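You operate a simulated robot arm through the tools that you are given. There is no shell and no other tool. Be economical: measure what you need, move in short steps, check, and stop when the job is done.

The job below is to be done with a simulated two-armed robot. You get a single attempt, and the scene is never put back.

TASK
Take the blue cup marked spare and put it on top of the white box marked sleeves. Then take the measuring glass with black band and put it on the blue shelf below final work. Then press the blue button marked send two times. Then take the bottle marked cleaner and leave it on the flat yellow pad. Then push the pull-out shelf of far bench shut. The order counts. Set down upright: measuring glass with black band, bottle marked cleaner. The pull-out shelf of far bench goes toward x -1.0, y +0.0, z +0.0 (a direction in the base frame), to its stop.

The check looks at the end state, three seconds after you hand in, the way a careful person would. Anything else that was tipped, shoved, dropped, spilled or broken makes it a failure.

THE ROBOT
Two 7-joint arms with two-finger parallel grippers on one trunk, on a base that drives. Base frame: it is fixed to the floor where the robot stands at the start and does not move with it; the origin is under the middle of the robot, x ahead of it, y to its left, z up. Units: m, degrees, N and s.
The left shoulder is at the start at [0.05, 0.168, 1.207], the right one opposite. Places, roughly: blue button marked send [0.6, 2.1, 0.9]; blue cup marked spare [0.5, 0, 0.75]; blue shelf below final work [-1.6, -0.2, 0.3]; bottle marked cleaner [-0.75, 2.75, 0.25]; flat yellow pad (8x12x2 cm) [0.4, 0.8, 0.8]; measuring glass with black band [0.5, 0, 0.75]; pull-out shelf of far bench [-3.4, 0, 0.9]; white box marked sleeves [0.5, -0.25, 0.75]. Payload 1.57 kg a hand.
Tool frame (each hand has its own): the origin (TCP) lies between the finger pads and is the grasp point; the fingertips stand 0.03 m ahead of it; z points along the fingers, y is the line along which they close. Largest opening 0.08 m; finger width 0.017, thickness 0.012; the body of the gripper, 0.04 by 0.082 m, starts 0.08 m behind the TCP.
Orientation is told as [roll, pitch, yaw] about the base's x, y, z axes, in that order, counted from this pose: with the fingers straight down and closing along the base's y, the tool's x points along the base's -x, its y along +y and its z along -z.

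THE INTERFACE
- The arms move only by the tool servo_tool. It takes "left_plan", "right_plan" or both (then of equal length, played together; a hand with none holds still); each is a list of rows, each a list of 7 numbers: the shift along the base's x, y, z in units of 30 mm (1.0 is 30 mm), then the turn, a rotation vector about the base's x, y, z in units of 6 degrees (1.0 is 6 degrees), then the finger opening in m, from 0 to 0.08. In form: [[dx, dy, dz, rx, ry, rz, fingers], ...]. A call has 1 to 20 rows; each row shifts and turns the commanded pose from where the row before left it. A call with a number of a shift or a turn outside -1 to 1 is refused whole. A row lasts 0.2 s, in which the tool goes at most 0.05 m and 8.6 degrees; a call with a longer step from one row to the next is refused whole, and so is a gripper value outside its range. Where a pose cannot be reached the arm comes as near as it can. A force on the tool above 40 N (or 10 N above the force at the start of the call, whichever is more), or a blocked arm, ends the call early, and 0.2 s more pass. The fingers move at their own pace (about 0.045 m/s each) and stop on an object; they squeeze with about 40 N. The grip force told is the motor's: it shows also when the fingers shut on nothing. Time passes only in rows, and 0.2 s behind the last, so rows that do not move let the fingers close. The reply holds the time, the measured pose of the TCP, the force on the tool along the base axes, the opening and the grip force, in the units named above and with some noise, with the torque about the TCP (base axes, N m) and any sound that the robot's microphone picked up.
- Cameras (640 x 400 px; columns grow to the right, rows downward): "scene" is now at [0.1077, 0.0308, 1.4095]; the picture's right is [0.46, -0.89, 0.00], its down [-0.70, -0.36, -0.62] and it looks along [0.55, 0.28, -0.79] (base axes); focal length 253 px, centre (320, 200). "left" rides on the left gripper at [0.072, 0.007, -0.122] in its tool frame; the picture's right is [-0.09, 1.00, 0.00], its down [-0.84, -0.08, -0.54] and it looks along [-0.54, -0.05, 0.84] (tool axes); focal length 238 px, centre (320, 200). "right" rides on the right gripper at [0.072, -0.007, -0.122] in its tool frame; the picture's right is [0.09, 1.00, 0.00], its down [-0.84, 0.08, -0.54] and it looks along [-0.54, 0.05, 0.84] (tool axes); focal length 238 px, centre (320, 200). There is no depth. A picture from a camera that has moved, and an enlarged one, comes with that camera's place and axes in the base frame and with its lens. The place of the scene camera against the robot may be out by one fixed shift of up to 0.018 m in any direction.
- capture(camera): a new picture of that camera. The clock stands still meanwhile.
- raise_lower(by): slides the trunk up (or, below 0, down) by that many m; the arms and the scene camera ride with it, the base frame stays. It gives what a move gives, with no picture.
- steer(legs): drives the robot by 1 to 6 legs, each [ahead, left, turn to the left] in m, m and degrees, along the robot's own axes; the way and the turn of a leg run together, so that a leg with both is an arc; at most 1.5 m and 180 degrees a leg. The arms and the cameras ride along, it lands a little off, and it stops where it bumps. It gives what a move gives.
- turn_head(pan, tilt): turns the head with the scene camera to pan (to the left, within 80 degrees either way) and tilt (down, from -29 to 69), counted from straight ahead of the robot. It gives what a move gives.
- inspect(camera, box): a new picture of the part [left, top, right, bottom] of that camera's present view, enlarged. The clock stands still meanwhile.
- close_job(): hands the job in; it is judged then, once.

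Go step by step. Nothing tells you exact positions but the pictures and the camera data: compare them with the known pose of the tool, close in by small moves and look again before you grip or let go. The budget is 165 turns and 118 pictures, counting those below and the enlarged ones. Unless the task says otherwise, let go and move clear before handing in, and close with one line.

The tools are called by a JSON object that holds its "name" and its "arguments". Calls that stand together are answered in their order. servo_tool: Moves the arms, as the interface text tells. Its arguments: {"type":"object","properties":{"left_plan":{"type":"array","items":{"type":"array","items":{"type":"number"}}},"right_plan":{"type":"array","items":{"type":"array","items":{"type":"number"}}}},"required":[]} The other tools are called the same way: raise_lower (by) slides the trunk up or down; steer (legs) drives the base; turn_head (pan, tilt) turns the head that bears the scene camera; capture (camera) takes a picture; inspect (camera, box) takes an enlarged picture of a part of a camera's view; close_job () hands the job in.

At the start:

```text
time: 0.0
left_eef_pos: [0.4229, 0.2773, 1.0855]
left_tcp_rot: [0.0, 0.0, 0.1]
left_force: [-0.4, 0.4, -1.1]
left_ft_torque: [0.0, 0.02, 0.0]
left_finger_gap: 0.08
left_finger_force: 0.0
right_eef_pos: [0.4066, -0.0497, 1.0789]
right_tcp_rot: [0.1, 0.0, 0.0]
right_force: [0.7, 0.7, 0.9]
right_ft_torque: [-0.01, 0.0, -0.02]
right_finger_gap: 0.0799
right_finger_force: 0.0
trunk travel left (down, up): [-0.375, 0.068]
robot x, y, heading: [0.0016, 0.0009, 0.1]
head pan, tilt: [27.3, 51.8]
```

scene: 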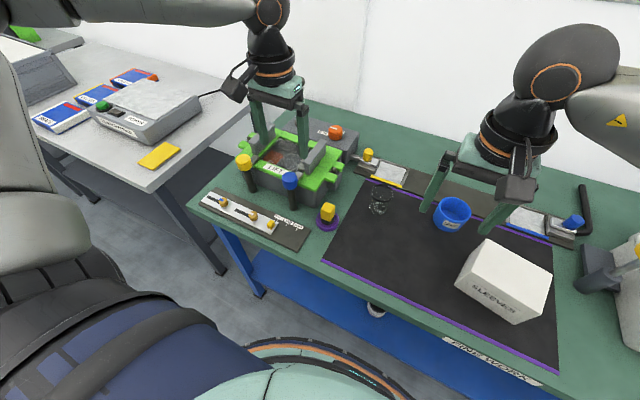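
right: 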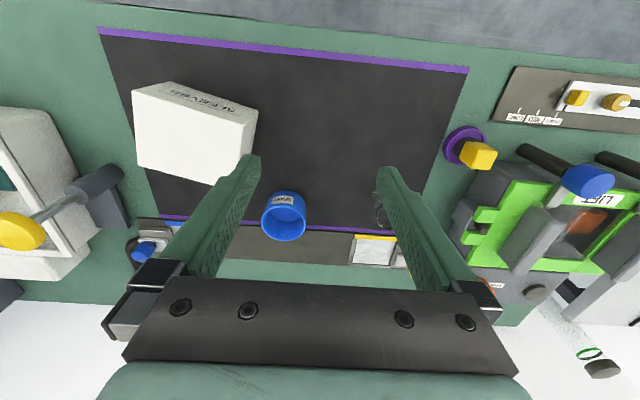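
left: 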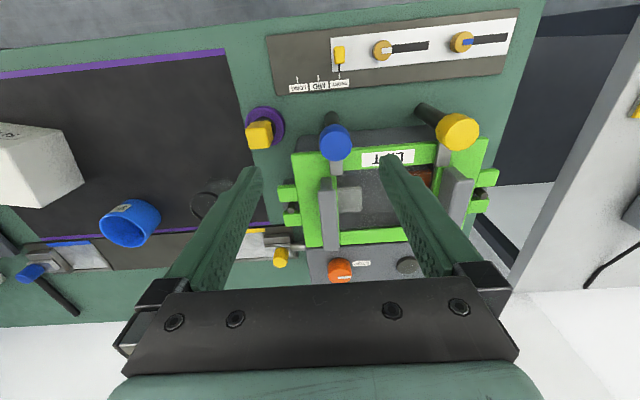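

I see the green bench with the blue cup, a clear measuring glass behind it, the white sleeves box on a black mat, and a green "LIFT" machine under the left hand. First I look closer at the work area.

{"name": "inspect", "arguments": {"camera": "scene", "box": [320, 130, 640, 400]}}

{"name": "inspect", "arguments": {"camera": "scene", "box": [0, 30, 420, 260]}}

{"name": "inspect", "arguments": {"camera": "right", "box": [100, 60, 520, 300]}}

```text
1.48 times, centred on (480, 265) of scene
camera zoom: at [0.1077, 0.0308, 1.4095], right [0.46, -0.89, 0.0], down [-0.7, -0.36, -0.62], along [0.55, 0.28, -0.79], focal length 375 px, centre (83, 104)
```

zoom: 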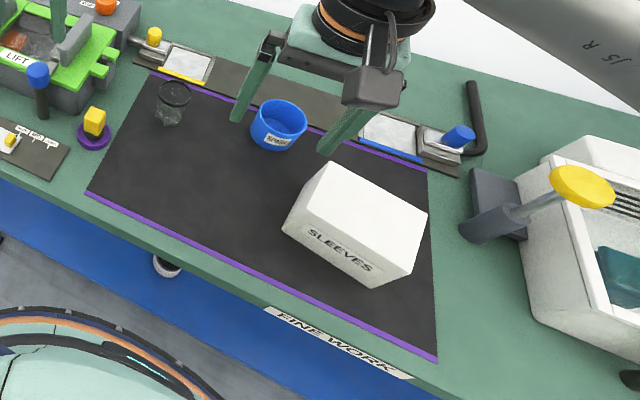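

```text
1.52 times, centred on (210, 145) of scene
camera zoom: at [0.1077, 0.0308, 1.4095], right [0.46, -0.89, 0.0], down [-0.7, -0.36, -0.62], along [0.55, 0.28, -0.79], focal length 386 px, centre (488, 284)
```

zoom: 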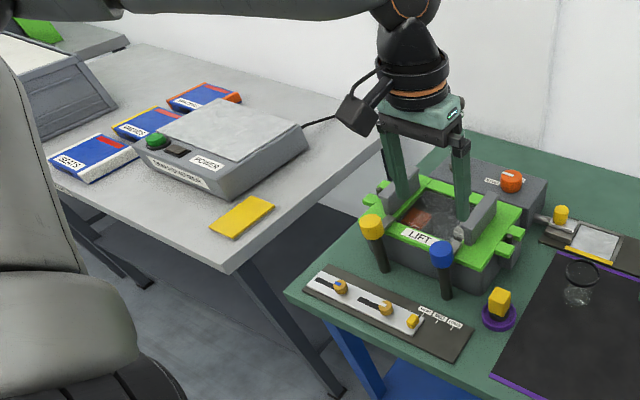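

```text
1.52 times, centred on (310, 180) of right
camera zoom: at [0.336, -0.057, 1.2002], right [-0.09, 1.0, 0.0], down [0.84, 0.08, 0.54], along [0.54, 0.05, -0.84], focal length 363 px, centre (335, 230)
```

zoom: 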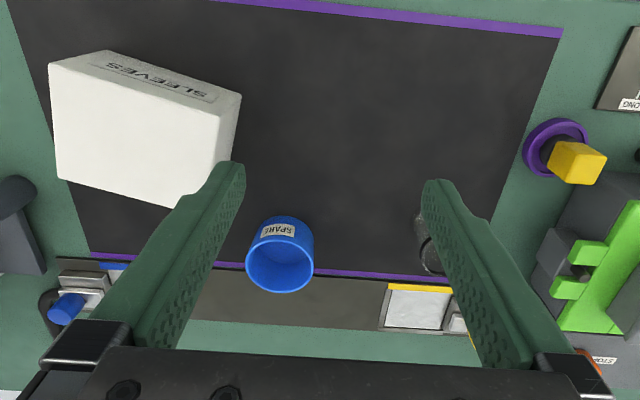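

The bench top comes out near z 0.84 and the cup near [0.574, -0.092]. I move the right hand over the cup at height and look again.

{"name": "servo_tool", "arguments": {"right_plan": [[0.9, -0.2, 0, 0, 0, 0, 0.08], [0.9, -0.2, 0, 0, 0, 0, 0.08], [0.9, -0.2, 0, 0, 0, 0, 0.08], [0.9, -0.2, 0, 0, 0, 0, 0.08], [0.9, -0.2, 0, 0, 0, 0, 0.08], [0.5, -0.4, 0, 0, 0, 0, 0.08], [0, 0, 0, 0, 0, 0, 0.08]]}}

{"name": "capture", "arguments": {"camera": "right"}}

{"name": "capture", "arguments": {"camera": "scene"}}

```text
time: 1.6
left_eef_pos: [0.4225, 0.278, 1.0849]
left_tcp_rot: [-0.1, 0.0, 0.1]
left_force: [-0.2, -0.6, 0.2]
left_ft_torque: [0.01, 0.0, -0.01]
left_finger_gap: 0.0799
left_finger_force: 0.0
right_eef_pos: [0.5581, -0.0935, 1.0782]
right_tcp_rot: [0.0, 0.0, 0.0]
right_force: [-0.1, 0.4, -0.5]
right_ft_torque: [-0.02, -0.01, 0.01]
right_finger_gap: 0.0801
right_finger_force: 0.0
trunk travel left (down, up): [-0.375, 0.068]
robot x, y, heading: [0.0007, -0.003, -0.1]
head pan, tilt: [27.3, 51.8]
```

```text
111 pictures are left
camera right: at [0.4862, -0.0992, 1.2], right [-0.09, 1.0, 0.0], down [0.84, 0.08, 0.54], along [0.54, 0.05, -0.84], focal length 238 px, centre (320, 200)
```

right: 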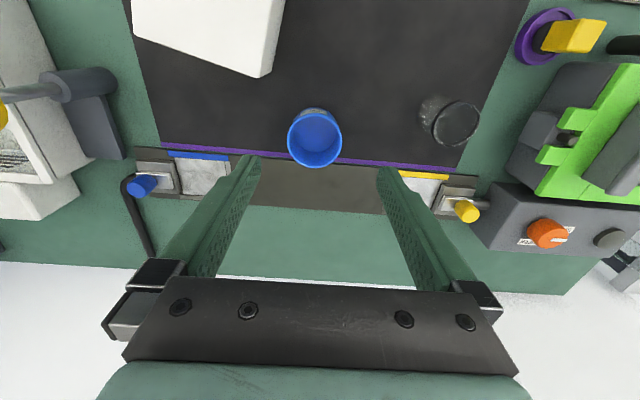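

```text
110 pictures are left
camera scene: at [0.1077, 0.0309, 1.4095], right [0.46, -0.89, 0.0], down [-0.7, -0.36, -0.62], along [0.55, 0.28, -0.79], focal length 253 px, centre (320, 200)
```

scene: 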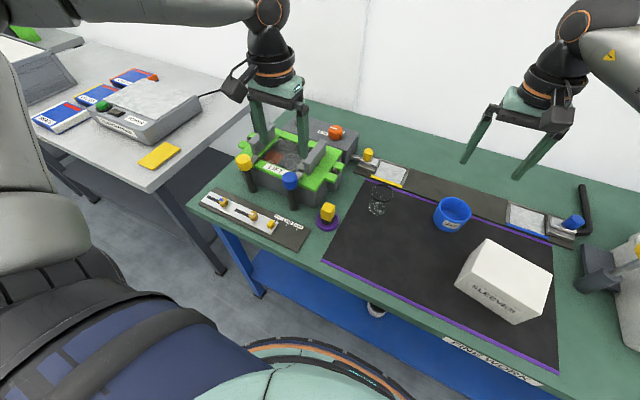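

The cup rim triangulates to about [0.59, -0.096, 0.891], about 72 mm wide. That is too tight for a full grasp, so I will straddle its left wall. I go down partway and check.

{"name": "servo_tool", "arguments": {"right_plan": [[0.5, 0.5, -0.8, 0, 0, 0, 0.08], [0.6, 0.62, -0.8, 0, 0, 0, 0.08], [0, 0, -0.9, 0, 0, 0, 0.08], [0, 0, -0.9, 0, 0, 0, 0.08], [0, 0, -0.8, 0, 0, 0, 0.08], [0, 0, 0, 0, 0, 0, 0.08]]}}

{"name": "capture", "arguments": {"camera": "right"}}

{"name": "inspect", "arguments": {"camera": "scene", "box": [340, 110, 600, 330]}}

```text
time: 3.0
left_eef_pos: [0.4229, 0.2785, 1.0856]
left_tcp_rot: [0.0, 0.0, 0.1]
left_force: [0.1, 0.9, -1.1]
left_ft_torque: [0.0, -0.01, 0.0]
left_finger_gap: 0.0802
left_finger_force: 0.1
right_eef_pos: [0.5914, -0.0583, 0.9522]
right_tcp_rot: [-0.1, 0.0, -0.1]
right_force: [-0.5, 0.1, 0.2]
right_ft_torque: [0.01, 0.0, 0.05]
right_finger_gap: 0.0804
right_finger_force: 0.1
trunk travel left (down, up): [-0.375, 0.068]
robot x, y, heading: [-0.0004, -0.0021, -0.3]
head pan, tilt: [27.3, 51.8]
```

```text
109 pictures are left
camera right: at [0.5194, -0.0649, 1.0741], right [-0.09, 1.0, 0.0], down [0.84, 0.08, 0.54], along [0.54, 0.05, -0.84], focal length 238 px, centre (320, 200)
```

right: 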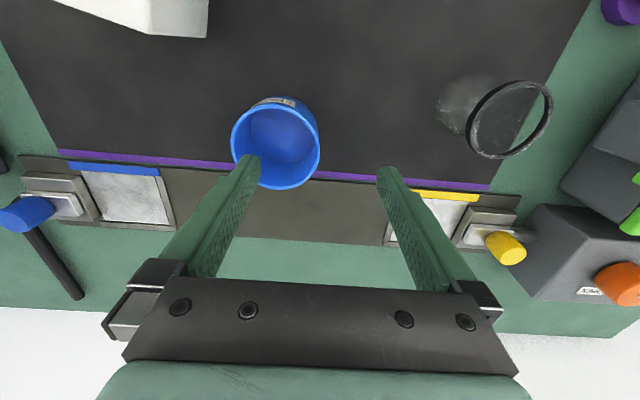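

```text
1.82 times, centred on (470, 220) of scene
camera zoom: at [0.1076, 0.0308, 1.4095], right [0.46, -0.89, 0.0], down [-0.7, -0.36, -0.62], along [0.55, 0.28, -0.79], focal length 460 px, centre (47, 164)
```

zoom: 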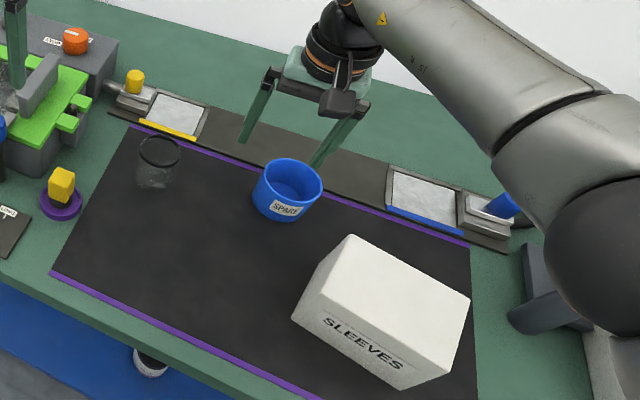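

The inner finger is over the cup's interior and the wall lies between the fingers. I go down and close.

{"name": "servo_tool", "arguments": {"right_plan": [[0, 0, -0.6, 0, 0, 0, 0.08], [0, 0, -0.6, 0, 0, 0, 0.08], [0, 0, -0.5, 0, 0, 0, 0.08], [0, 0, -0.5, 0, 0, 0, 0.08], [0, 0, 0, 0, 0, 0, 0.08]]}}

{"name": "capture", "arguments": {"camera": "right"}}

```text
time: 4.2
left_eef_pos: [0.423, 0.2779, 1.0849]
left_tcp_rot: [0.0, -0.1, 0.1]
left_force: [-0.1, 0.1, -0.3]
left_ft_torque: [0.02, 0.0, -0.02]
left_finger_gap: 0.0799
left_finger_force: 0.0
right_eef_pos: [0.591, -0.058, 0.8865]
right_tcp_rot: [0.0, 0.0, -0.1]
right_force: [-0.1, -0.1, -0.3]
right_ft_torque: [0.01, 0.02, -0.02]
right_finger_gap: 0.0801
right_finger_force: 0.0
trunk travel left (down, up): [-0.375, 0.068]
robot x, y, heading: [0.0008, -0.0017, 0.0]
head pan, tilt: [27.3, 51.8]
```

```text
107 pictures are left
camera right: at [0.5193, -0.0653, 1.0085], right [-0.09, 1.0, 0.0], down [0.84, 0.08, 0.54], along [0.54, 0.05, -0.84], focal length 238 px, centre (320, 200)
```

right: 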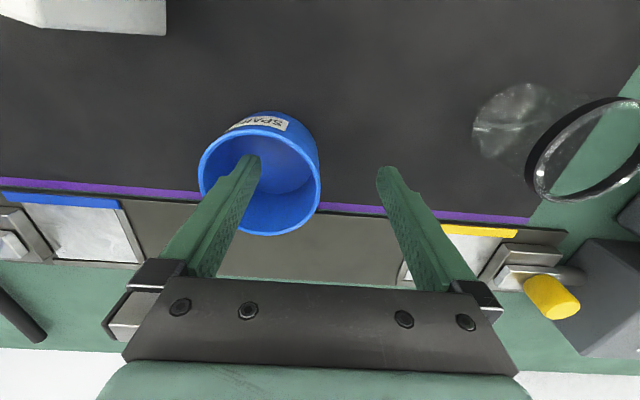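

{"name": "servo_tool", "arguments": {"right_plan": [[0, 0, 0, 0, 0, 0, 0.0], [0, 0, 0, 0, 0, 0, 0.0], [0, 0, 0, 0, 0, 0, 0.0], [0, 0, 0, 0, 0, 0, 0.0], [0, 0, 0, 0, 0, 0, 0.0], [0, 0, 0, 0, 0, 0, 0.0], [0, 0, 0, 0, 0, 0, 0.0]]}}

{"name": "capture", "arguments": {"camera": "right"}}

```text
time: 5.8
left_eef_pos: [0.4241, 0.2778, 1.0847]
left_tcp_rot: [0.0, 0.0, 0.1]
left_force: [0.2, 0.0, -0.3]
left_ft_torque: [0.02, 0.0, 0.01]
left_finger_gap: 0.08
left_finger_force: 0.1
right_eef_pos: [0.5915, -0.0583, 0.8872]
right_tcp_rot: [0.0, -0.1, 0.0]
right_force: [3.8, -1.4, 5.3]
right_ft_torque: [-0.38, -0.16, 0.28]
right_finger_gap: 0.0051
right_finger_force: 25.3
trunk travel left (down, up): [-0.375, 0.068]
robot x, y, heading: [-0.0007, -0.0019, 0.0]
head pan, tilt: [27.3, 51.8]
```

```text
106 pictures are left
camera right: at [0.5197, -0.0655, 1.0094], right [-0.09, 1.0, 0.0], down [0.84, 0.08, 0.54], along [0.54, 0.05, -0.84], focal length 238 px, centre (320, 200)
```

right: 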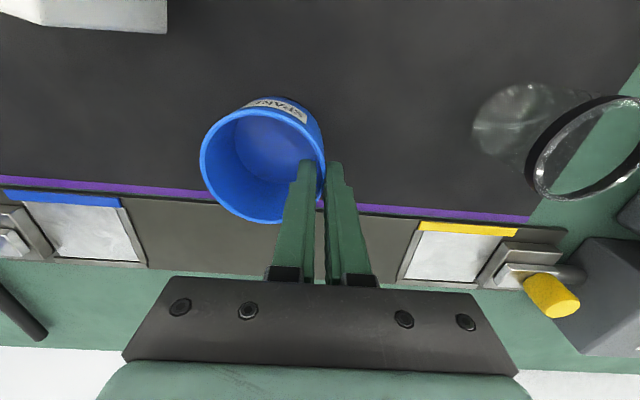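

The wall is gripped with a 5 mm gap. I lift straight up.

{"name": "servo_tool", "arguments": {"right_plan": [[0, 0, 0.4, 0, 0, 0, 0.0], [0, 0, 0.7, 0, 0, 0, 0.0], [0, 0, 0.9, 0, 0, 0, 0.0], [0, 0, 0.9, 0, 0, 0, 0.0], [0, 0, 0.9, 0, 0, 0, 0.0], [0, 0, 0.9, 0, 0, 0, 0.0], [0, 0, 0, 0, 0, 0, 0.0]]}}

{"name": "capture", "arguments": {"camera": "right"}}

{"name": "inspect", "arguments": {"camera": "scene", "box": [340, 110, 600, 330]}}

```text
time: 7.4
left_eef_pos: [0.4231, 0.278, 1.085]
left_tcp_rot: [0.0, 0.0, 0.0]
left_force: [0.3, -0.4, -0.4]
left_ft_torque: [0.0, -0.03, -0.03]
left_finger_gap: 0.0799
left_finger_force: 0.1
right_eef_pos: [0.5892, -0.0596, 1.0275]
right_tcp_rot: [0.0, -0.1, 0.1]
right_force: [0.0, -0.9, -0.7]
right_ft_torque: [0.0, -0.01, 0.02]
right_finger_gap: 0.0046
right_finger_force: 25.0
trunk travel left (down, up): [-0.375, 0.068]
robot x, y, heading: [-0.0001, -0.0021, 0.1]
head pan, tilt: [27.3, 51.8]
```

```text
105 pictures are left
camera right: at [0.5189, -0.0661, 1.1494], right [-0.09, 1.0, 0.0], down [0.84, 0.08, 0.54], along [0.54, 0.05, -0.84], focal length 238 px, centre (320, 200)
```

right: 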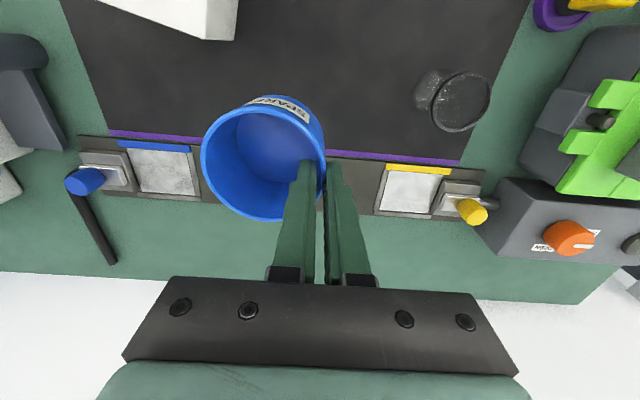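

```text
1.82 times, centred on (470, 220) of scene
camera zoom: at [0.1079, 0.0307, 1.4095], right [0.46, -0.89, 0.0], down [-0.7, -0.36, -0.62], along [0.55, 0.28, -0.79], focal length 460 px, centre (47, 164)
```

zoom: 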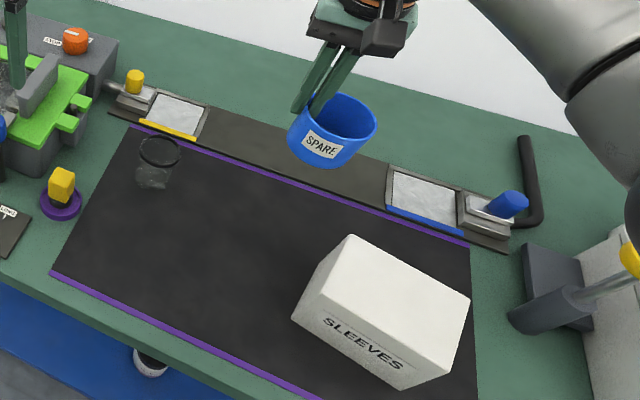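

The cup hangs level in the grip. Next I measure the box more closely.

{"name": "inspect", "arguments": {"camera": "scene", "box": [440, 225, 570, 335]}}

{"name": "inspect", "arguments": {"camera": "left", "box": [0, 90, 160, 230]}}

```text
3.64 times, centred on (505, 280) of scene
camera zoom: at [0.1079, 0.0307, 1.4095], right [0.46, -0.89, 0.0], down [-0.7, -0.36, -0.62], along [0.55, 0.28, -0.79], focal length 921 px, centre (-353, -91)
```

zoom: 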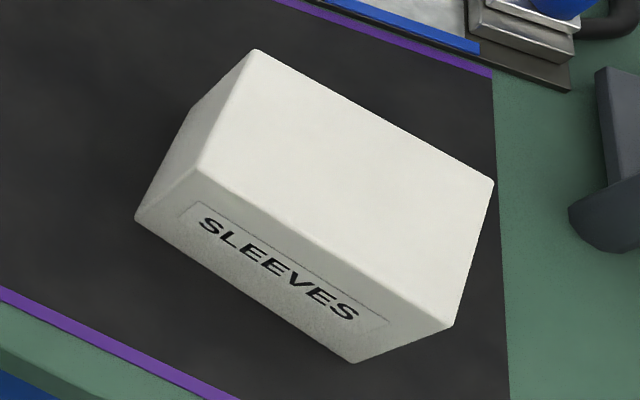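

```text
2.86 times, centred on (80, 160) of left
camera zoom: at [0.3515, 0.285, 1.2071], right [0.09, 1.0, 0.0], down [0.84, -0.08, 0.54], along [0.54, -0.05, -0.84], focal length 681 px, centre (1006, 314)
```

zoom: 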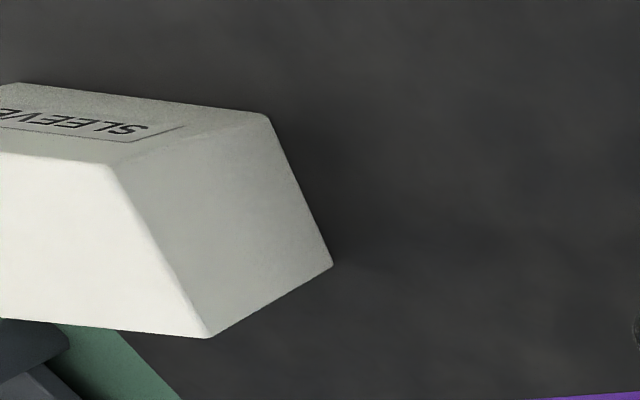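

The box top is centred near [0.465, -0.228] at z ≈ 0.905. I carry the cup over it.

{"name": "servo_tool", "arguments": {"right_plan": [[-0.4, -0.4, 0, 0, 0, 0, 0.0], [-0.8, -0.8, 0, 0, 0, 0, 0.0], [-0.9, -0.9, 0, 0, 0, 0, 0.0], [-0.9, -0.9, 0, 0, 0, 0, 0.0], [-0.7, -0.9, 0, 0, 0, 0, 0.0], [-0.43, -0.5, 0, 0, 0, 0, 0.0], [0, 0, 0, 0, 0, 0, 0.0]]}}

{"name": "capture", "arguments": {"camera": "right"}}

{"name": "capture", "arguments": {"camera": "scene"}}

{"name": "capture", "arguments": {"camera": "left"}}

```text
time: 9.0
left_eef_pos: [0.4226, 0.2784, 1.085]
left_tcp_rot: [-0.1, 0.0, 0.1]
left_force: [-0.5, 0.7, -0.1]
left_ft_torque: [0.02, 0.04, 0.01]
left_finger_gap: 0.08
left_finger_force: 0.2
right_eef_pos: [0.467, -0.1917, 1.0272]
right_tcp_rot: [0.0, 0.0, 0.0]
right_force: [0.5, -0.4, 0.1]
right_ft_torque: [0.0, -0.01, -0.02]
right_finger_gap: 0.0042
right_finger_force: 25.3
trunk travel left (down, up): [-0.375, 0.068]
robot x, y, heading: [0.0004, 0.0042, 0.2]
head pan, tilt: [27.3, 51.8]
```

```text
101 pictures are left
camera right: at [0.3955, -0.1969, 1.1488], right [-0.09, 1.0, 0.0], down [0.84, 0.08, 0.54], along [0.54, 0.05, -0.84], focal length 238 px, centre (320, 200)
```

right: 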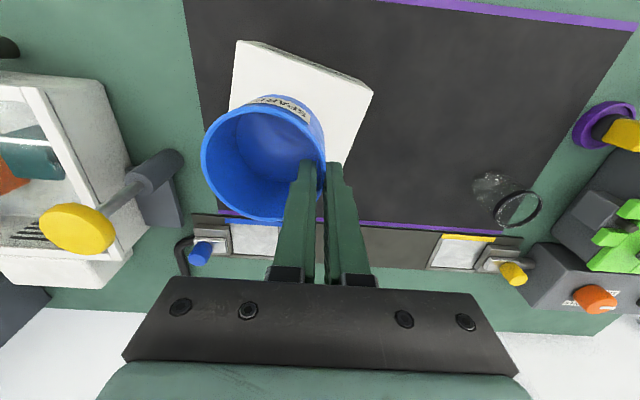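

```text
100 pictures are left
camera scene: at [0.1079, 0.0309, 1.4095], right [0.46, -0.89, 0.0], down [-0.7, -0.36, -0.62], along [0.55, 0.28, -0.79], focal length 253 px, centre (320, 200)
```

scene: 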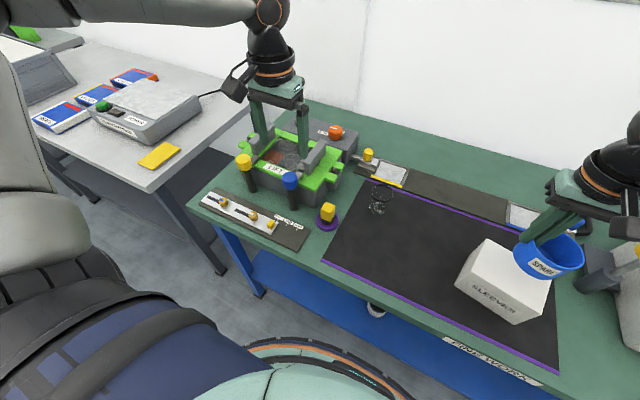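

```text
99 pictures are left
camera left: at [0.3514, 0.2851, 1.2071], right [0.09, 1.0, 0.0], down [0.84, -0.08, 0.54], along [0.54, -0.05, -0.84], focal length 238 px, centre (320, 200)
```

left: 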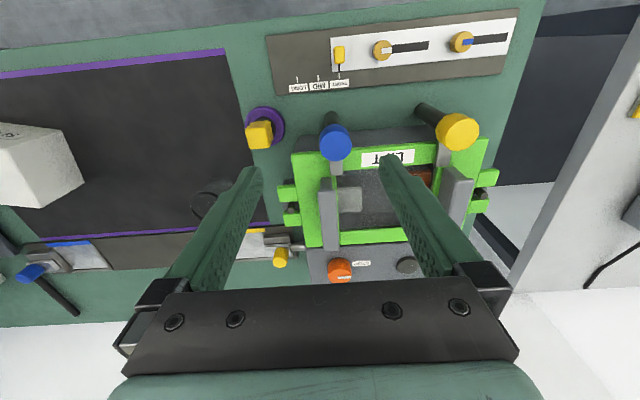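

The cup is nearly centred over the box. I lower it slowly and watch the force.

{"name": "servo_tool", "arguments": {"right_plan": [[-0.1, 0.2, -0.5, 0, 0, 0, 0.0], [0, 0, -0.6, 0, 0, 0, 0.0], [0, 0, -0.5, 0, 0, 0, 0.0], [0, 0, -0.3, 0, 0, 0, 0.0], [0, 0, 0, 0, 0, 0, 0.0]]}}

{"name": "inspect", "arguments": {"camera": "scene", "box": [440, 200, 600, 330]}}

```text
time: 10.2
left_eef_pos: [0.4222, 0.278, 1.0859]
left_tcp_rot: [-0.1, -0.2, 0.0]
left_force: [0.0, 0.3, -0.2]
left_ft_torque: [0.02, -0.02, -0.01]
left_finger_gap: 0.0798
left_finger_force: 0.1
right_eef_pos: [0.4645, -0.1835, 0.9719]
right_tcp_rot: [0.1, -0.3, 0.0]
right_force: [2.1, 2.6, 12.4]
right_ft_torque: [-0.46, 0.14, 0.04]
right_finger_gap: 0.0047
right_finger_force: 24.9
trunk travel left (down, up): [-0.375, 0.068]
robot x, y, heading: [-0.0002, -0.0002, -0.2]
head pan, tilt: [27.3, 51.8]
```

```text
3.08 times, centred on (520, 265) of scene
camera zoom: at [0.1069, 0.0317, 1.4098], right [0.46, -0.89, 0.0], down [-0.7, -0.36, -0.62], along [0.55, 0.28, -0.79], focal length 779 px, centre (-295, 0)
```

zoom: 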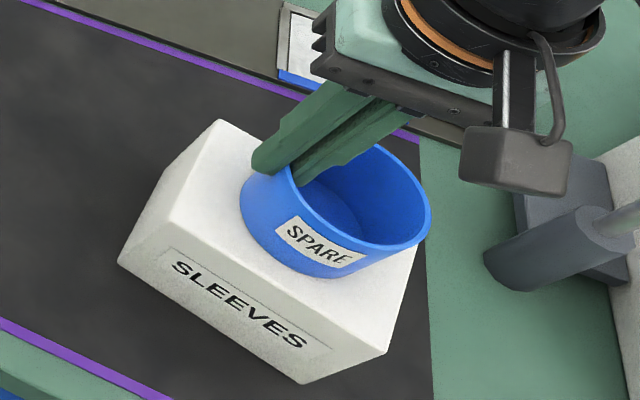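

Contact came at about z 0.972 with roughly 12 N. I ease off, open a little, and look.

{"name": "servo_tool", "arguments": {"right_plan": [[0, 0, 0.06, 0, 0, 0, 0.0], [0, 0, 0, 0, 0, 0, 0.01], [0, 0, 0, 0, 0, 0, 0.025], [0, 0, 0, 0, 0, 0, 0.035], [0, 0, 0, 0, 0, 0, 0.035]]}}

{"name": "inspect", "arguments": {"camera": "scene", "box": [440, 200, 600, 330]}}

{"name": "capture", "arguments": {"camera": "right"}}

```text
time: 11.4
left_eef_pos: [0.4227, 0.2777, 1.0856]
left_tcp_rot: [0.0, -0.1, 0.1]
left_force: [0.3, 0.2, -0.1]
left_ft_torque: [-0.01, -0.03, 0.0]
left_finger_gap: 0.08
left_finger_force: 0.0
right_eef_pos: [0.4635, -0.1856, 0.9714]
right_tcp_rot: [0.0, 0.0, 0.0]
right_force: [-0.9, 0.1, 0.4]
right_ft_torque: [0.0, 0.03, -0.02]
right_finger_gap: 0.0352
right_finger_force: 0.0
trunk travel left (down, up): [-0.375, 0.068]
robot x, y, heading: [-0.0018, 0.0003, 0.2]
head pan, tilt: [27.3, 51.8]
```

```text
3.08 times, centred on (520, 265) of scene
camera zoom: at [0.1078, 0.0307, 1.4095], right [0.46, -0.89, 0.0], down [-0.7, -0.36, -0.62], along [0.55, 0.28, -0.79], focal length 779 px, centre (-295, 0)
```

zoom: 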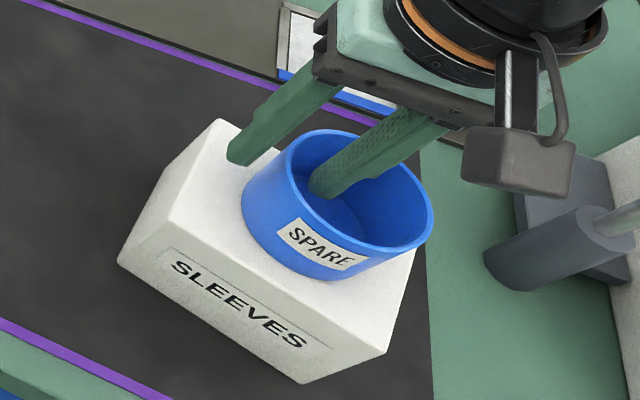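

```text
96 pictures are left
camera right: at [0.3924, -0.1915, 1.0937], right [-0.09, 1.0, 0.0], down [0.84, 0.08, 0.54], along [0.54, 0.05, -0.84], focal length 238 px, centre (320, 200)
```

right: 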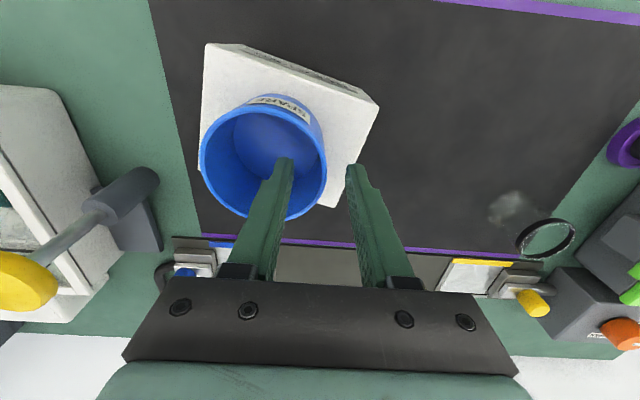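

The cup stands on the box. I raise the right hand clear and move it beside the glass for a closer look.

{"name": "servo_tool", "arguments": {"right_plan": [[0, 0, 0.8, 0, 0, 0, 0.035], [0, 0, 1, 0, 0, 0, 0.035], [0, 0, 1, 0, 0, 0, 0.035], [0, 0, 1, 0, 0, 0, 0.035], [0, 1, 0, 0, 0, 0, 0.08], [0, 1, 0, 0, 0, 0, 0.08], [0, 1, 0, 0, 0, 0, 0.08], [0, 1, 0, 0, 0, 0, 0.08], [0, 1, 0, 0, 0, 0, 0.08], [0, 0.8, 0, 0, 0, 0, 0.08], [0, 0, 0, 0, 0, 0, 0.08]]}}

{"name": "capture", "arguments": {"camera": "scene"}}

{"name": "inspect", "arguments": {"camera": "right", "box": [270, 40, 510, 220]}}

```text
time: 13.8
left_eef_pos: [0.4226, 0.2776, 1.0857]
left_tcp_rot: [0.1, -0.1, 0.1]
left_force: [-0.6, 0.6, 0.5]
left_ft_torque: [0.05, 0.02, -0.01]
left_finger_gap: 0.0797
left_finger_force: 0.0
right_eef_pos: [0.4634, -0.0107, 1.0864]
right_tcp_rot: [0.1, 0.1, -0.1]
right_force: [-0.4, -0.7, 0.4]
right_ft_torque: [-0.03, 0.03, -0.03]
right_finger_gap: 0.0799
right_finger_force: 0.1
trunk travel left (down, up): [-0.375, 0.068]
robot x, y, heading: [-0.0005, 0.0019, 0.1]
head pan, tilt: [27.3, 51.8]
```

```text
95 pictures are left
camera scene: at [0.1077, 0.0305, 1.4095], right [0.46, -0.89, 0.0], down [-0.7, -0.36, -0.62], along [0.55, 0.28, -0.79], focal length 253 px, centre (320, 200)
```

scene: 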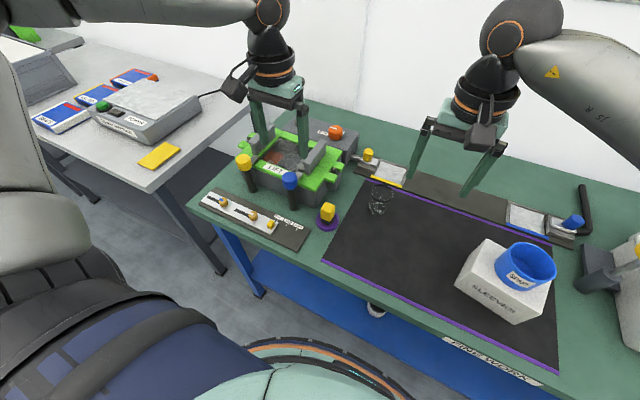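

```text
2.22 times, centred on (390, 130) of right
camera zoom: at [0.3913, -0.0174, 1.2077], right [-0.09, 1.0, 0.0], down [0.84, 0.08, 0.54], along [0.54, 0.05, -0.84], focal length 530 px, centre (164, 356)
```

zoom: 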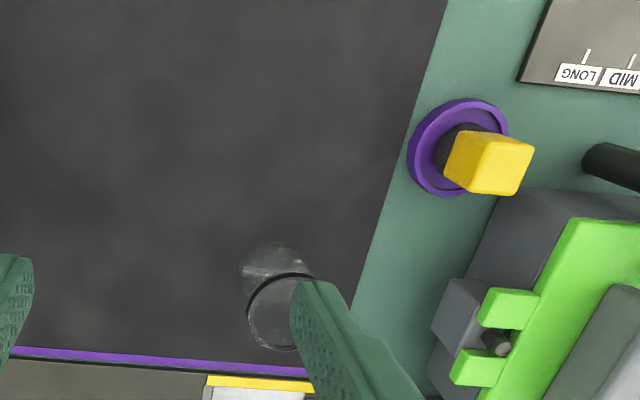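

The cup stands on the box and the glass is visible. Before choosing a grasp for the glass I want to see the final-work bench behind me, so I look around with the head.

{"name": "turn_head", "arguments": {"pan": 80, "tilt": 25}}

{"name": "capture", "arguments": {"camera": "scene"}}

{"name": "turn_head", "arguments": {"pan": -80, "tilt": 25}}

{"name": "capture", "arguments": {"camera": "scene"}}

```text
time: 15.0
left_eef_pos: [0.4235, 0.2781, 1.0852]
left_tcp_rot: [0.0, 0.0, 0.1]
left_force: [-0.4, 0.5, -0.9]
left_ft_torque: [0.01, 0.04, 0.01]
left_finger_gap: 0.0799
left_finger_force: 0.0
right_eef_pos: [0.4626, -0.0114, 1.0863]
right_tcp_rot: [0.0, 0.0, 0.0]
right_force: [0.5, 0.2, -0.2]
right_ft_torque: [-0.01, -0.01, 0.0]
right_finger_gap: 0.0801
right_finger_force: 0.2
trunk travel left (down, up): [-0.375, 0.068]
robot x, y, heading: [-0.0023, -0.0001, 0.1]
head pan, tilt: [80.0, 25.0]
```

```text
93 pictures are left
camera scene: at [0.0568, 0.087, 1.4494], right [0.98, -0.17, 0.0], down [-0.07, -0.42, -0.91], along [0.16, 0.89, -0.42], focal length 253 px, centre (320, 200)
```

scene: 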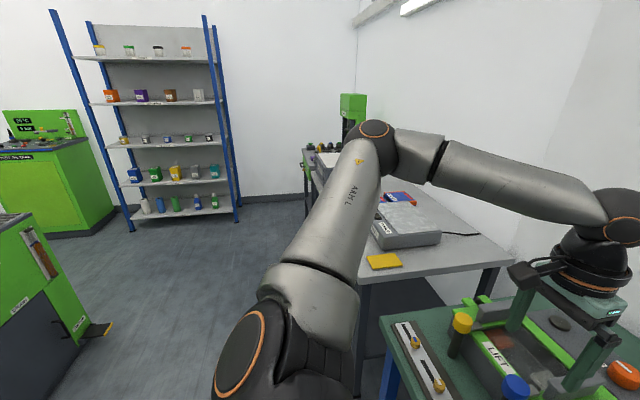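

```text
time: 17.5
left_eef_pos: [0.4237, 0.2785, 1.0863]
left_tcp_rot: [0.1, 0.0, 0.1]
left_force: [-0.2, -0.2, -0.2]
left_ft_torque: [-0.02, 0.02, 0.04]
left_finger_gap: 0.08
left_finger_force: 0.1
right_eef_pos: [0.463, -0.0103, 1.0872]
right_tcp_rot: [-0.1, 0.0, 0.0]
right_force: [0.4, 0.5, 0.1]
right_ft_torque: [0.0, 0.0, 0.03]
right_finger_gap: 0.0801
right_finger_force: 0.1
trunk travel left (down, up): [-0.375, 0.068]
robot x, y, heading: [0.0007, 0.0026, -0.2]
head pan, tilt: [-80.0, 25.0]
```

```text
92 pictures are left
camera scene: at [0.0568, -0.0944, 1.4494], right [-0.98, -0.17, 0.0], down [-0.07, 0.42, -0.91], along [0.16, -0.89, -0.42], focal length 253 px, centre (320, 200)
```

scene: 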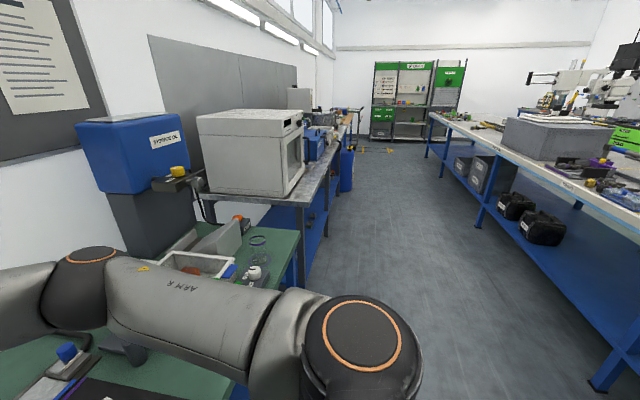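

The final-work bench stands behind me with a blue shelf low beneath it, so I will grip the glass with the hand pitched 45°, which also suits the shelf. I pitch the right hand and go to a standoff in front of the glass.

{"name": "turn_head", "arguments": {"pan": 10, "tilt": 55}}

{"name": "servo_tool", "arguments": {"right_plan": [[-0.2, 0.3725, -0.3, 0, -0.9375, 0, 0.08], [-0.2, 0.3725, -0.3, 0, -0.9375, 0, 0.08], [-0.1, 0.3725, -0.3, 0, -0.9375, 0, 0.08], [0, 0.3725, -0.4, 0, -0.9375, 0, 0.08], [0, 0.3725, -0.4, 0, -0.9375, 0, 0.08], [0, 0.3725, -0.4, 0, -0.9375, 0, 0.08], [0, 0.3725, -0.4, 0, -0.9375, 0, 0.08], [0, 0.3725, -0.4, 0, -0.9375, 0, 0.08], [0, 0, 0, 0, 0, 0, 0.08]]}}

{"name": "capture", "arguments": {"camera": "scene"}}

{"name": "capture", "arguments": {"camera": "right"}}

```text
time: 19.1
left_eef_pos: [0.4226, 0.2787, 1.0849]
left_tcp_rot: [0.0, 0.0, 0.1]
left_force: [-0.6, -0.7, -1.4]
left_ft_torque: [0.01, 0.02, -0.01]
left_finger_gap: 0.0799
left_finger_force: 0.0
right_eef_pos: [0.463, -0.0102, 1.0859]
right_tcp_rot: [0.1, 0.0, 0.0]
right_force: [0.0, -0.3, -0.4]
right_ft_torque: [0.02, 0.01, 0.01]
right_finger_gap: 0.0801
right_finger_force: 0.2
trunk travel left (down, up): [-0.375, 0.068]
robot x, y, heading: [-0.0024, -0.0006, 0.0]
head pan, tilt: [10.0, 55.0]
```

```text
time: 21.1
left_eef_pos: [0.4233, 0.2772, 1.0856]
left_tcp_rot: [0.0, 0.0, 0.1]
left_force: [0.4, -0.2, -0.3]
left_ft_torque: [0.02, -0.03, 0.02]
left_finger_gap: 0.0799
left_finger_force: 0.0
right_eef_pos: [0.4492, 0.0786, 1.0008]
right_tcp_rot: [0.0, -45.1, -0.1]
right_force: [-0.3, 0.6, 0.6]
right_ft_torque: [-0.01, 0.02, 0.02]
right_finger_gap: 0.08
right_finger_force: 0.1
trunk travel left (down, up): [-0.375, 0.068]
robot x, y, heading: [0.0007, 0.0001, 0.4]
head pan, tilt: [10.0, 55.0]
```

```text
91 pictures are left
camera scene: at [0.1118, 0.0086, 1.4054], right [0.17, -0.98, 0.0], down [-0.81, -0.14, -0.57], along [0.56, 0.1, -0.82], focal length 253 px, centre (320, 200)
```

scene: 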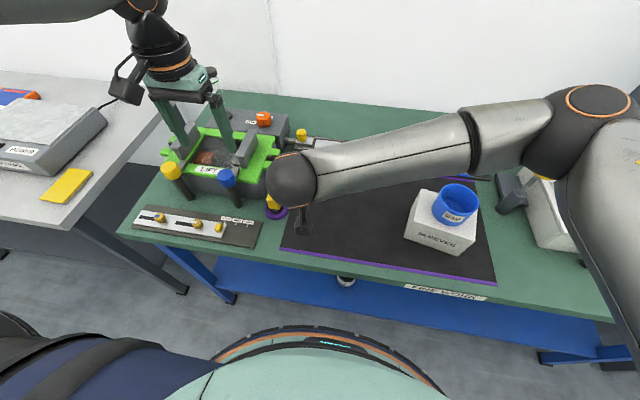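

```text
90 pictures are left
camera right: at [0.3121, 0.0723, 1.0347], right [-0.06, 1.0, -0.06], down [0.21, 0.08, 0.98], along [0.98, 0.05, -0.21], focal length 238 px, centre (320, 200)
```

right: 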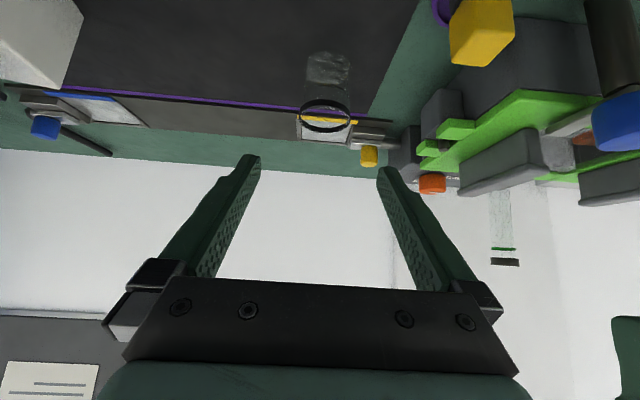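

The glass measures about 58 mm wide with its axis near [0.55, 0.083], rim z ≈ 0.89 and base ≈ 0.832. I move to a closer standoff on the 45° line and check the arm's clearance to the cup.

{"name": "servo_tool", "arguments": {"right_plan": [[0.35, 0.15, -0.8, 0, 0, 0, 0.08], [0.35, 0, -0.82, 0, 0, 0, 0.08], [0, 0, 0, 0, 0, 0, 0.08]]}}

{"name": "capture", "arguments": {"camera": "right"}}

{"name": "capture", "arguments": {"camera": "scene"}}

```text
time: 21.9
left_eef_pos: [0.4216, 0.2783, 1.0856]
left_tcp_rot: [0.0, 0.0, 0.2]
left_force: [0.0, 0.6, 0.2]
left_ft_torque: [0.02, 0.01, 0.02]
left_finger_gap: 0.0799
left_finger_force: 0.0
right_eef_pos: [0.4687, 0.0838, 0.951]
right_tcp_rot: [-0.1, -45.0, 0.1]
right_force: [0.7, -0.4, -0.6]
right_ft_torque: [-0.01, 0.0, 0.0]
right_finger_gap: 0.08
right_finger_force: 0.0
trunk travel left (down, up): [-0.375, 0.068]
robot x, y, heading: [0.0006, -0.0028, 0.1]
head pan, tilt: [10.0, 55.0]
```

```text
89 pictures are left
camera right: at [0.3329, 0.0772, 0.9858], right [-0.06, 1.0, -0.07], down [0.21, 0.08, 0.97], along [0.98, 0.05, -0.21], focal length 238 px, centre (320, 200)
```

right: 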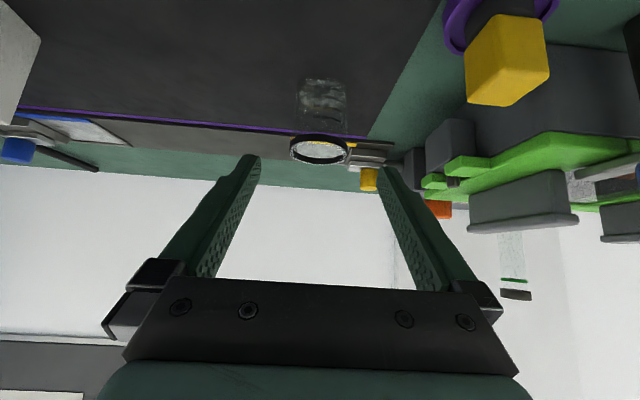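

```text
88 pictures are left
camera scene: at [0.1117, 0.0088, 1.4055], right [0.17, -0.98, 0.0], down [-0.81, -0.14, -0.57], along [0.56, 0.1, -0.82], focal length 253 px, centre (320, 200)
```

scene: 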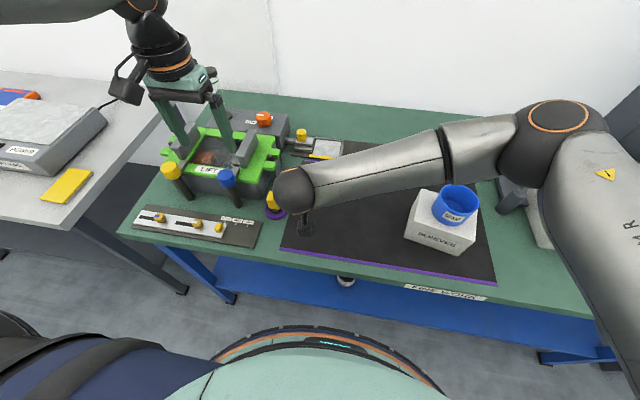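

The glass is centred between the fingers at y 0.084. I slide in along the 45° line.

{"name": "servo_tool", "arguments": {"right_plan": [[0.5, 0, -0.5, 0, 0, 0, 0.08], [0.5, 0, -0.5, 0, 0, 0, 0.08], [0.5, 0, -0.5, 0, 0, 0, 0.08], [0, 0, 0, 0, 0, 0, 0.08]]}}

{"name": "capture", "arguments": {"camera": "right"}}

{"name": "inspect", "arguments": {"camera": "scene", "box": [250, 90, 550, 270]}}

```text
time: 22.9
left_eef_pos: [0.4214, 0.279, 1.0863]
left_tcp_rot: [0.1, 0.0, -0.1]
left_force: [-0.2, -0.3, 0.7]
left_ft_torque: [0.0, -0.01, 0.02]
left_finger_gap: 0.0799
left_finger_force: 0.1
right_eef_pos: [0.5147, 0.0831, 0.9062]
right_tcp_rot: [0.0, -45.0, -0.1]
right_force: [-0.1, 0.1, -0.7]
right_ft_torque: [0.04, 0.01, -0.01]
right_finger_gap: 0.0803
right_finger_force: 0.2
trunk travel left (down, up): [-0.375, 0.068]
robot x, y, heading: [0.0001, -0.0014, 0.0]
head pan, tilt: [10.0, 55.0]
```

```text
87 pictures are left
camera right: at [0.3777, 0.0768, 0.9408], right [-0.07, 1.0, -0.07], down [0.21, 0.08, 0.97], along [0.98, 0.05, -0.21], focal length 238 px, centre (320, 200)
```

right: 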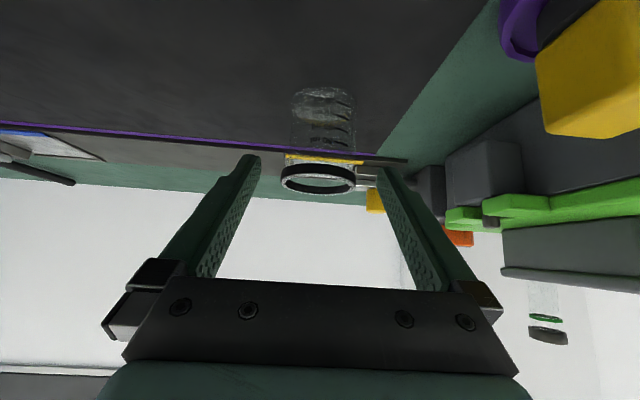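

```text
2.13 times, centred on (400, 180) of scene
camera zoom: at [0.1117, 0.0088, 1.4055], right [0.17, -0.98, 0.0], down [-0.81, -0.14, -0.57], along [0.56, 0.1, -0.82], focal length 540 px, centre (149, 243)
```

zoom: 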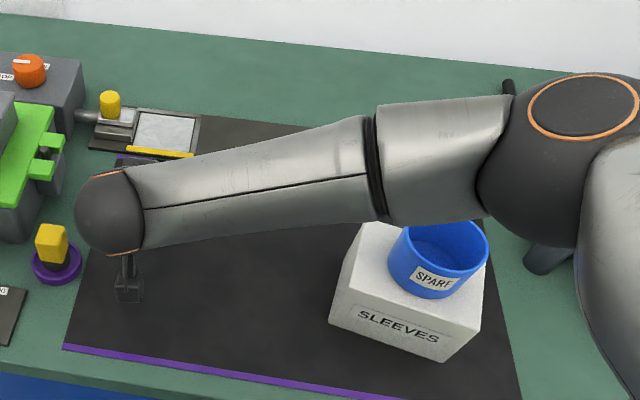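

{"name": "servo_tool", "arguments": {"right_plan": [[0.4, 0, -0.4, 0, 0, 0, 0.08], [0.4, 0, -0.4, 0, 0, 0, 0.08], [0.37, 0, -0.35, 0, 0, 0, 0.08], [0, 0, 0, 0, 0, 0, 0.08]]}}

{"name": "capture", "arguments": {"camera": "right"}}

```text
time: 23.9
left_eef_pos: [0.4229, 0.2796, 1.0853]
left_tcp_rot: [0.1, 0.0, 0.1]
left_force: [0.0, 1.2, -0.1]
left_ft_torque: [-0.02, 0.03, -0.02]
left_finger_gap: 0.08
left_finger_force: 0.0
right_eef_pos: [0.5496, 0.083, 0.8717]
right_tcp_rot: [0.1, -45.1, 0.1]
right_force: [0.3, 0.2, -0.7]
right_ft_torque: [-0.01, 0.0, -0.02]
right_finger_gap: 0.08
right_finger_force: 0.1
trunk travel left (down, up): [-0.375, 0.068]
robot x, y, heading: [0.0016, -0.0021, 0.0]
head pan, tilt: [10.0, 55.0]
```

```text
85 pictures are left
camera right: at [0.4129, 0.0771, 0.9064], right [-0.07, 1.0, -0.07], down [0.21, 0.08, 0.97], along [0.98, 0.05, -0.21], focal length 238 px, centre (320, 200)
```

right: 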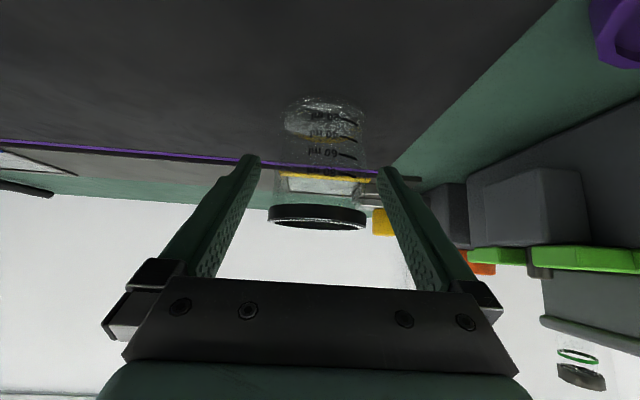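

{"name": "servo_tool", "arguments": {"right_plan": [[0, 0, 0, 0, 0, 0, 0.05], [0, 0, 0, 0, 0, 0, 0.04], [0, 0, 0, 0, 0, 0, 0.04], [0, 0, 0, 0, 0, 0, 0.03], [0, 0, 0, 0, 0, 0, 0.03]]}}

{"name": "capture", "arguments": {"camera": "right"}}

```text
time: 25.1
left_eef_pos: [0.4238, 0.2782, 1.0853]
left_tcp_rot: [0.0, -0.1, 0.1]
left_force: [-1.0, 0.5, -0.6]
left_ft_torque: [-0.01, -0.03, 0.02]
left_finger_gap: 0.0802
left_finger_force: 0.1
right_eef_pos: [0.5495, 0.0838, 0.8711]
right_tcp_rot: [0.0, -44.9, -0.1]
right_force: [0.2, 0.2, 0.2]
right_ft_torque: [0.02, 0.04, 0.01]
right_finger_gap: 0.0577
right_finger_force: 39.8
trunk travel left (down, up): [-0.375, 0.068]
robot x, y, heading: [-0.0017, 0.0008, -0.1]
head pan, tilt: [10.0, 55.0]
```

```text
84 pictures are left
camera right: at [0.4128, 0.0771, 0.9064], right [-0.07, 1.0, -0.07], down [0.21, 0.08, 0.97], along [0.98, 0.05, -0.21], focal length 238 px, centre (320, 200)
```

right: 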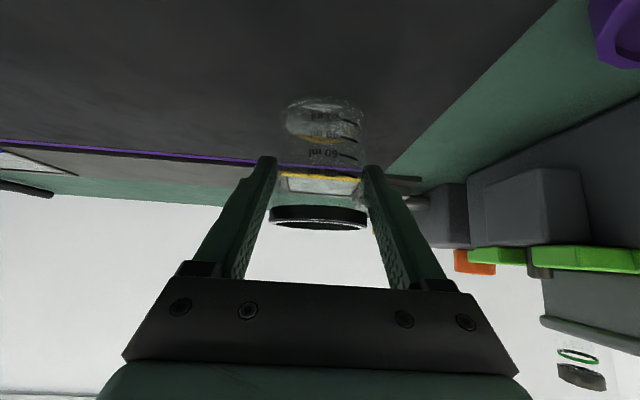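

The glass is held firmly with a 57.7 mm gap. I lift straight up and then retract.

{"name": "servo_tool", "arguments": {"right_plan": [[0, 0, 0.3, 0, 0, 0, 0.03], [0, 0, 0.7, 0, 0, 0, 0.03], [0, 0, 0.9, 0, 0, 0, 0.03], [0, 0, 0.9, 0, 0, 0, 0.03], [0, 0, 0.9, 0, 0, 0, 0.03], [-0.3, 0, 0.9, 0, 0, 0, 0.03], [-0.8, 0, 0.6, 0, 0, 0, 0.03], [-0.9, -0.5, 0, 0, 0, 0, 0.03], [-0.9, -0.6, 0, 0, 0, 0, 0.03], [-0.6, -0.6, 0, 0, 0, 0, 0.03], [0, 0, 0, 0, 0, 0, 0.03]]}}

{"name": "capture", "arguments": {"camera": "scene"}}

```text
time: 27.5
left_eef_pos: [0.4243, 0.2777, 1.0861]
left_tcp_rot: [0.0, 0.0, 0.1]
left_force: [-0.1, -0.1, 0.2]
left_ft_torque: [-0.01, -0.02, 0.04]
left_finger_gap: 0.0801
left_finger_force: 0.1
right_eef_pos: [0.4441, 0.032, 1.0272]
right_tcp_rot: [0.0, -45.0, -0.1]
right_force: [-0.2, -0.3, 0.5]
right_ft_torque: [0.04, 0.03, 0.0]
right_finger_gap: 0.0576
right_finger_force: 40.4
trunk travel left (down, up): [-0.375, 0.068]
robot x, y, heading: [0.0004, 0.0004, -0.1]
head pan, tilt: [10.0, 55.0]
```

```text
83 pictures are left
camera scene: at [0.1119, 0.009, 1.4054], right [0.17, -0.98, 0.0], down [-0.81, -0.14, -0.57], along [0.56, 0.1, -0.82], focal length 253 px, centre (320, 200)
```

scene: 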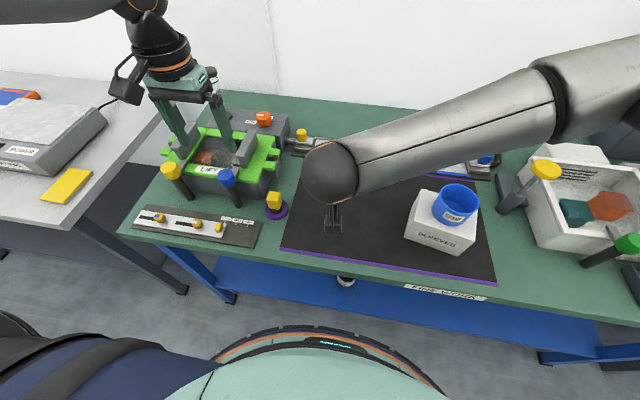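

The glass is off the bench and upright in the hand. I raise the trunk a little, back off, and turn around to face the final-work bench.

{"name": "raise_lower", "arguments": {"by": 0.06}}

{"name": "steer", "arguments": {"legs": [[-0.45, 0, 0], [0, 0, -90]]}}

{"name": "turn_head", "arguments": {"pan": -70, "tilt": 35}}

{"name": "capture", "arguments": {"camera": "scene"}}

```text
time: 28.5
left_eef_pos: [0.4237, 0.277, 1.1453]
left_tcp_rot: [0.1, 0.0, 0.1]
left_force: [-0.4, -0.6, -0.1]
left_ft_torque: [-0.01, -0.01, 0.02]
left_finger_gap: 0.0802
left_finger_force: 0.1
right_eef_pos: [0.4446, 0.0324, 1.087]
right_tcp_rot: [0.1, -44.9, 0.0]
right_force: [-0.2, -0.9, -0.4]
right_ft_torque: [-0.02, -0.02, 0.0]
right_finger_gap: 0.0577
right_finger_force: 40.1
trunk travel left (down, up): [-0.435, 0.008]
robot x, y, heading: [0.0023, -0.0023, -0.3]
head pan, tilt: [10.0, 55.0]
```

```text
time: 35.0
left_eef_pos: [-0.1645, -0.4198, 1.1454]
left_tcp_rot: [0.0, 0.0, -89.3]
left_force: [0.3, 0.6, -0.7]
left_ft_torque: [-0.03, 0.02, 0.0]
left_finger_gap: 0.08
left_finger_force: 0.1
right_eef_pos: [-0.4105, -0.4425, 1.0877]
right_tcp_rot: [0.0, -44.9, -89.5]
right_force: [0.1, 0.1, -0.4]
right_ft_torque: [0.01, -0.01, 0.0]
right_finger_gap: 0.0574
right_finger_force: 40.0
trunk travel left (down, up): [-0.435, 0.008]
robot x, y, heading: [-0.445, 0.0029, -89.3]
head pan, tilt: [10.0, 55.0]
```

```text
time: 36.5
left_eef_pos: [-0.1651, -0.4195, 1.1438]
left_tcp_rot: [0.0, -0.1, -89.2]
left_force: [0.4, 0.6, 0.4]
left_ft_torque: [0.01, 0.01, -0.02]
left_finger_gap: 0.08
left_finger_force: 0.0
right_eef_pos: [-0.4101, -0.4433, 1.0864]
right_tcp_rot: [0.0, -45.0, -89.4]
right_force: [0.2, 0.2, -1.1]
right_ft_torque: [-0.04, 0.01, 0.0]
right_finger_gap: 0.0572
right_finger_force: 40.6
trunk travel left (down, up): [-0.435, 0.008]
robot x, y, heading: [-0.4485, -0.0017, -89.2]
head pan, tilt: [-70.0, 35.0]
```

```text
82 pictures are left
camera scene: at [-0.5285, -0.0742, 1.4937], right [-0.35, 0.94, 0.0], down [0.54, 0.2, -0.82], along [-0.77, -0.29, -0.57], focal length 253 px, centre (320, 200)
```

scene: 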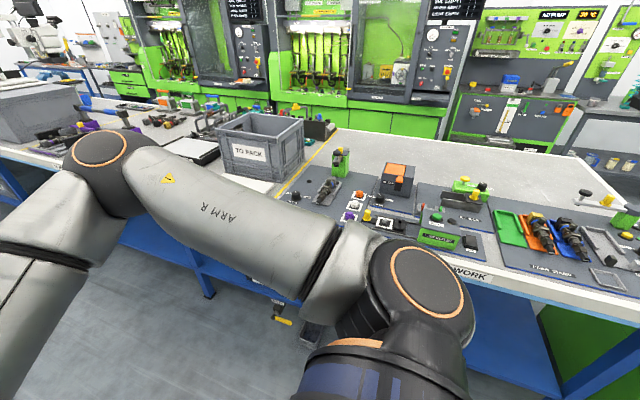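

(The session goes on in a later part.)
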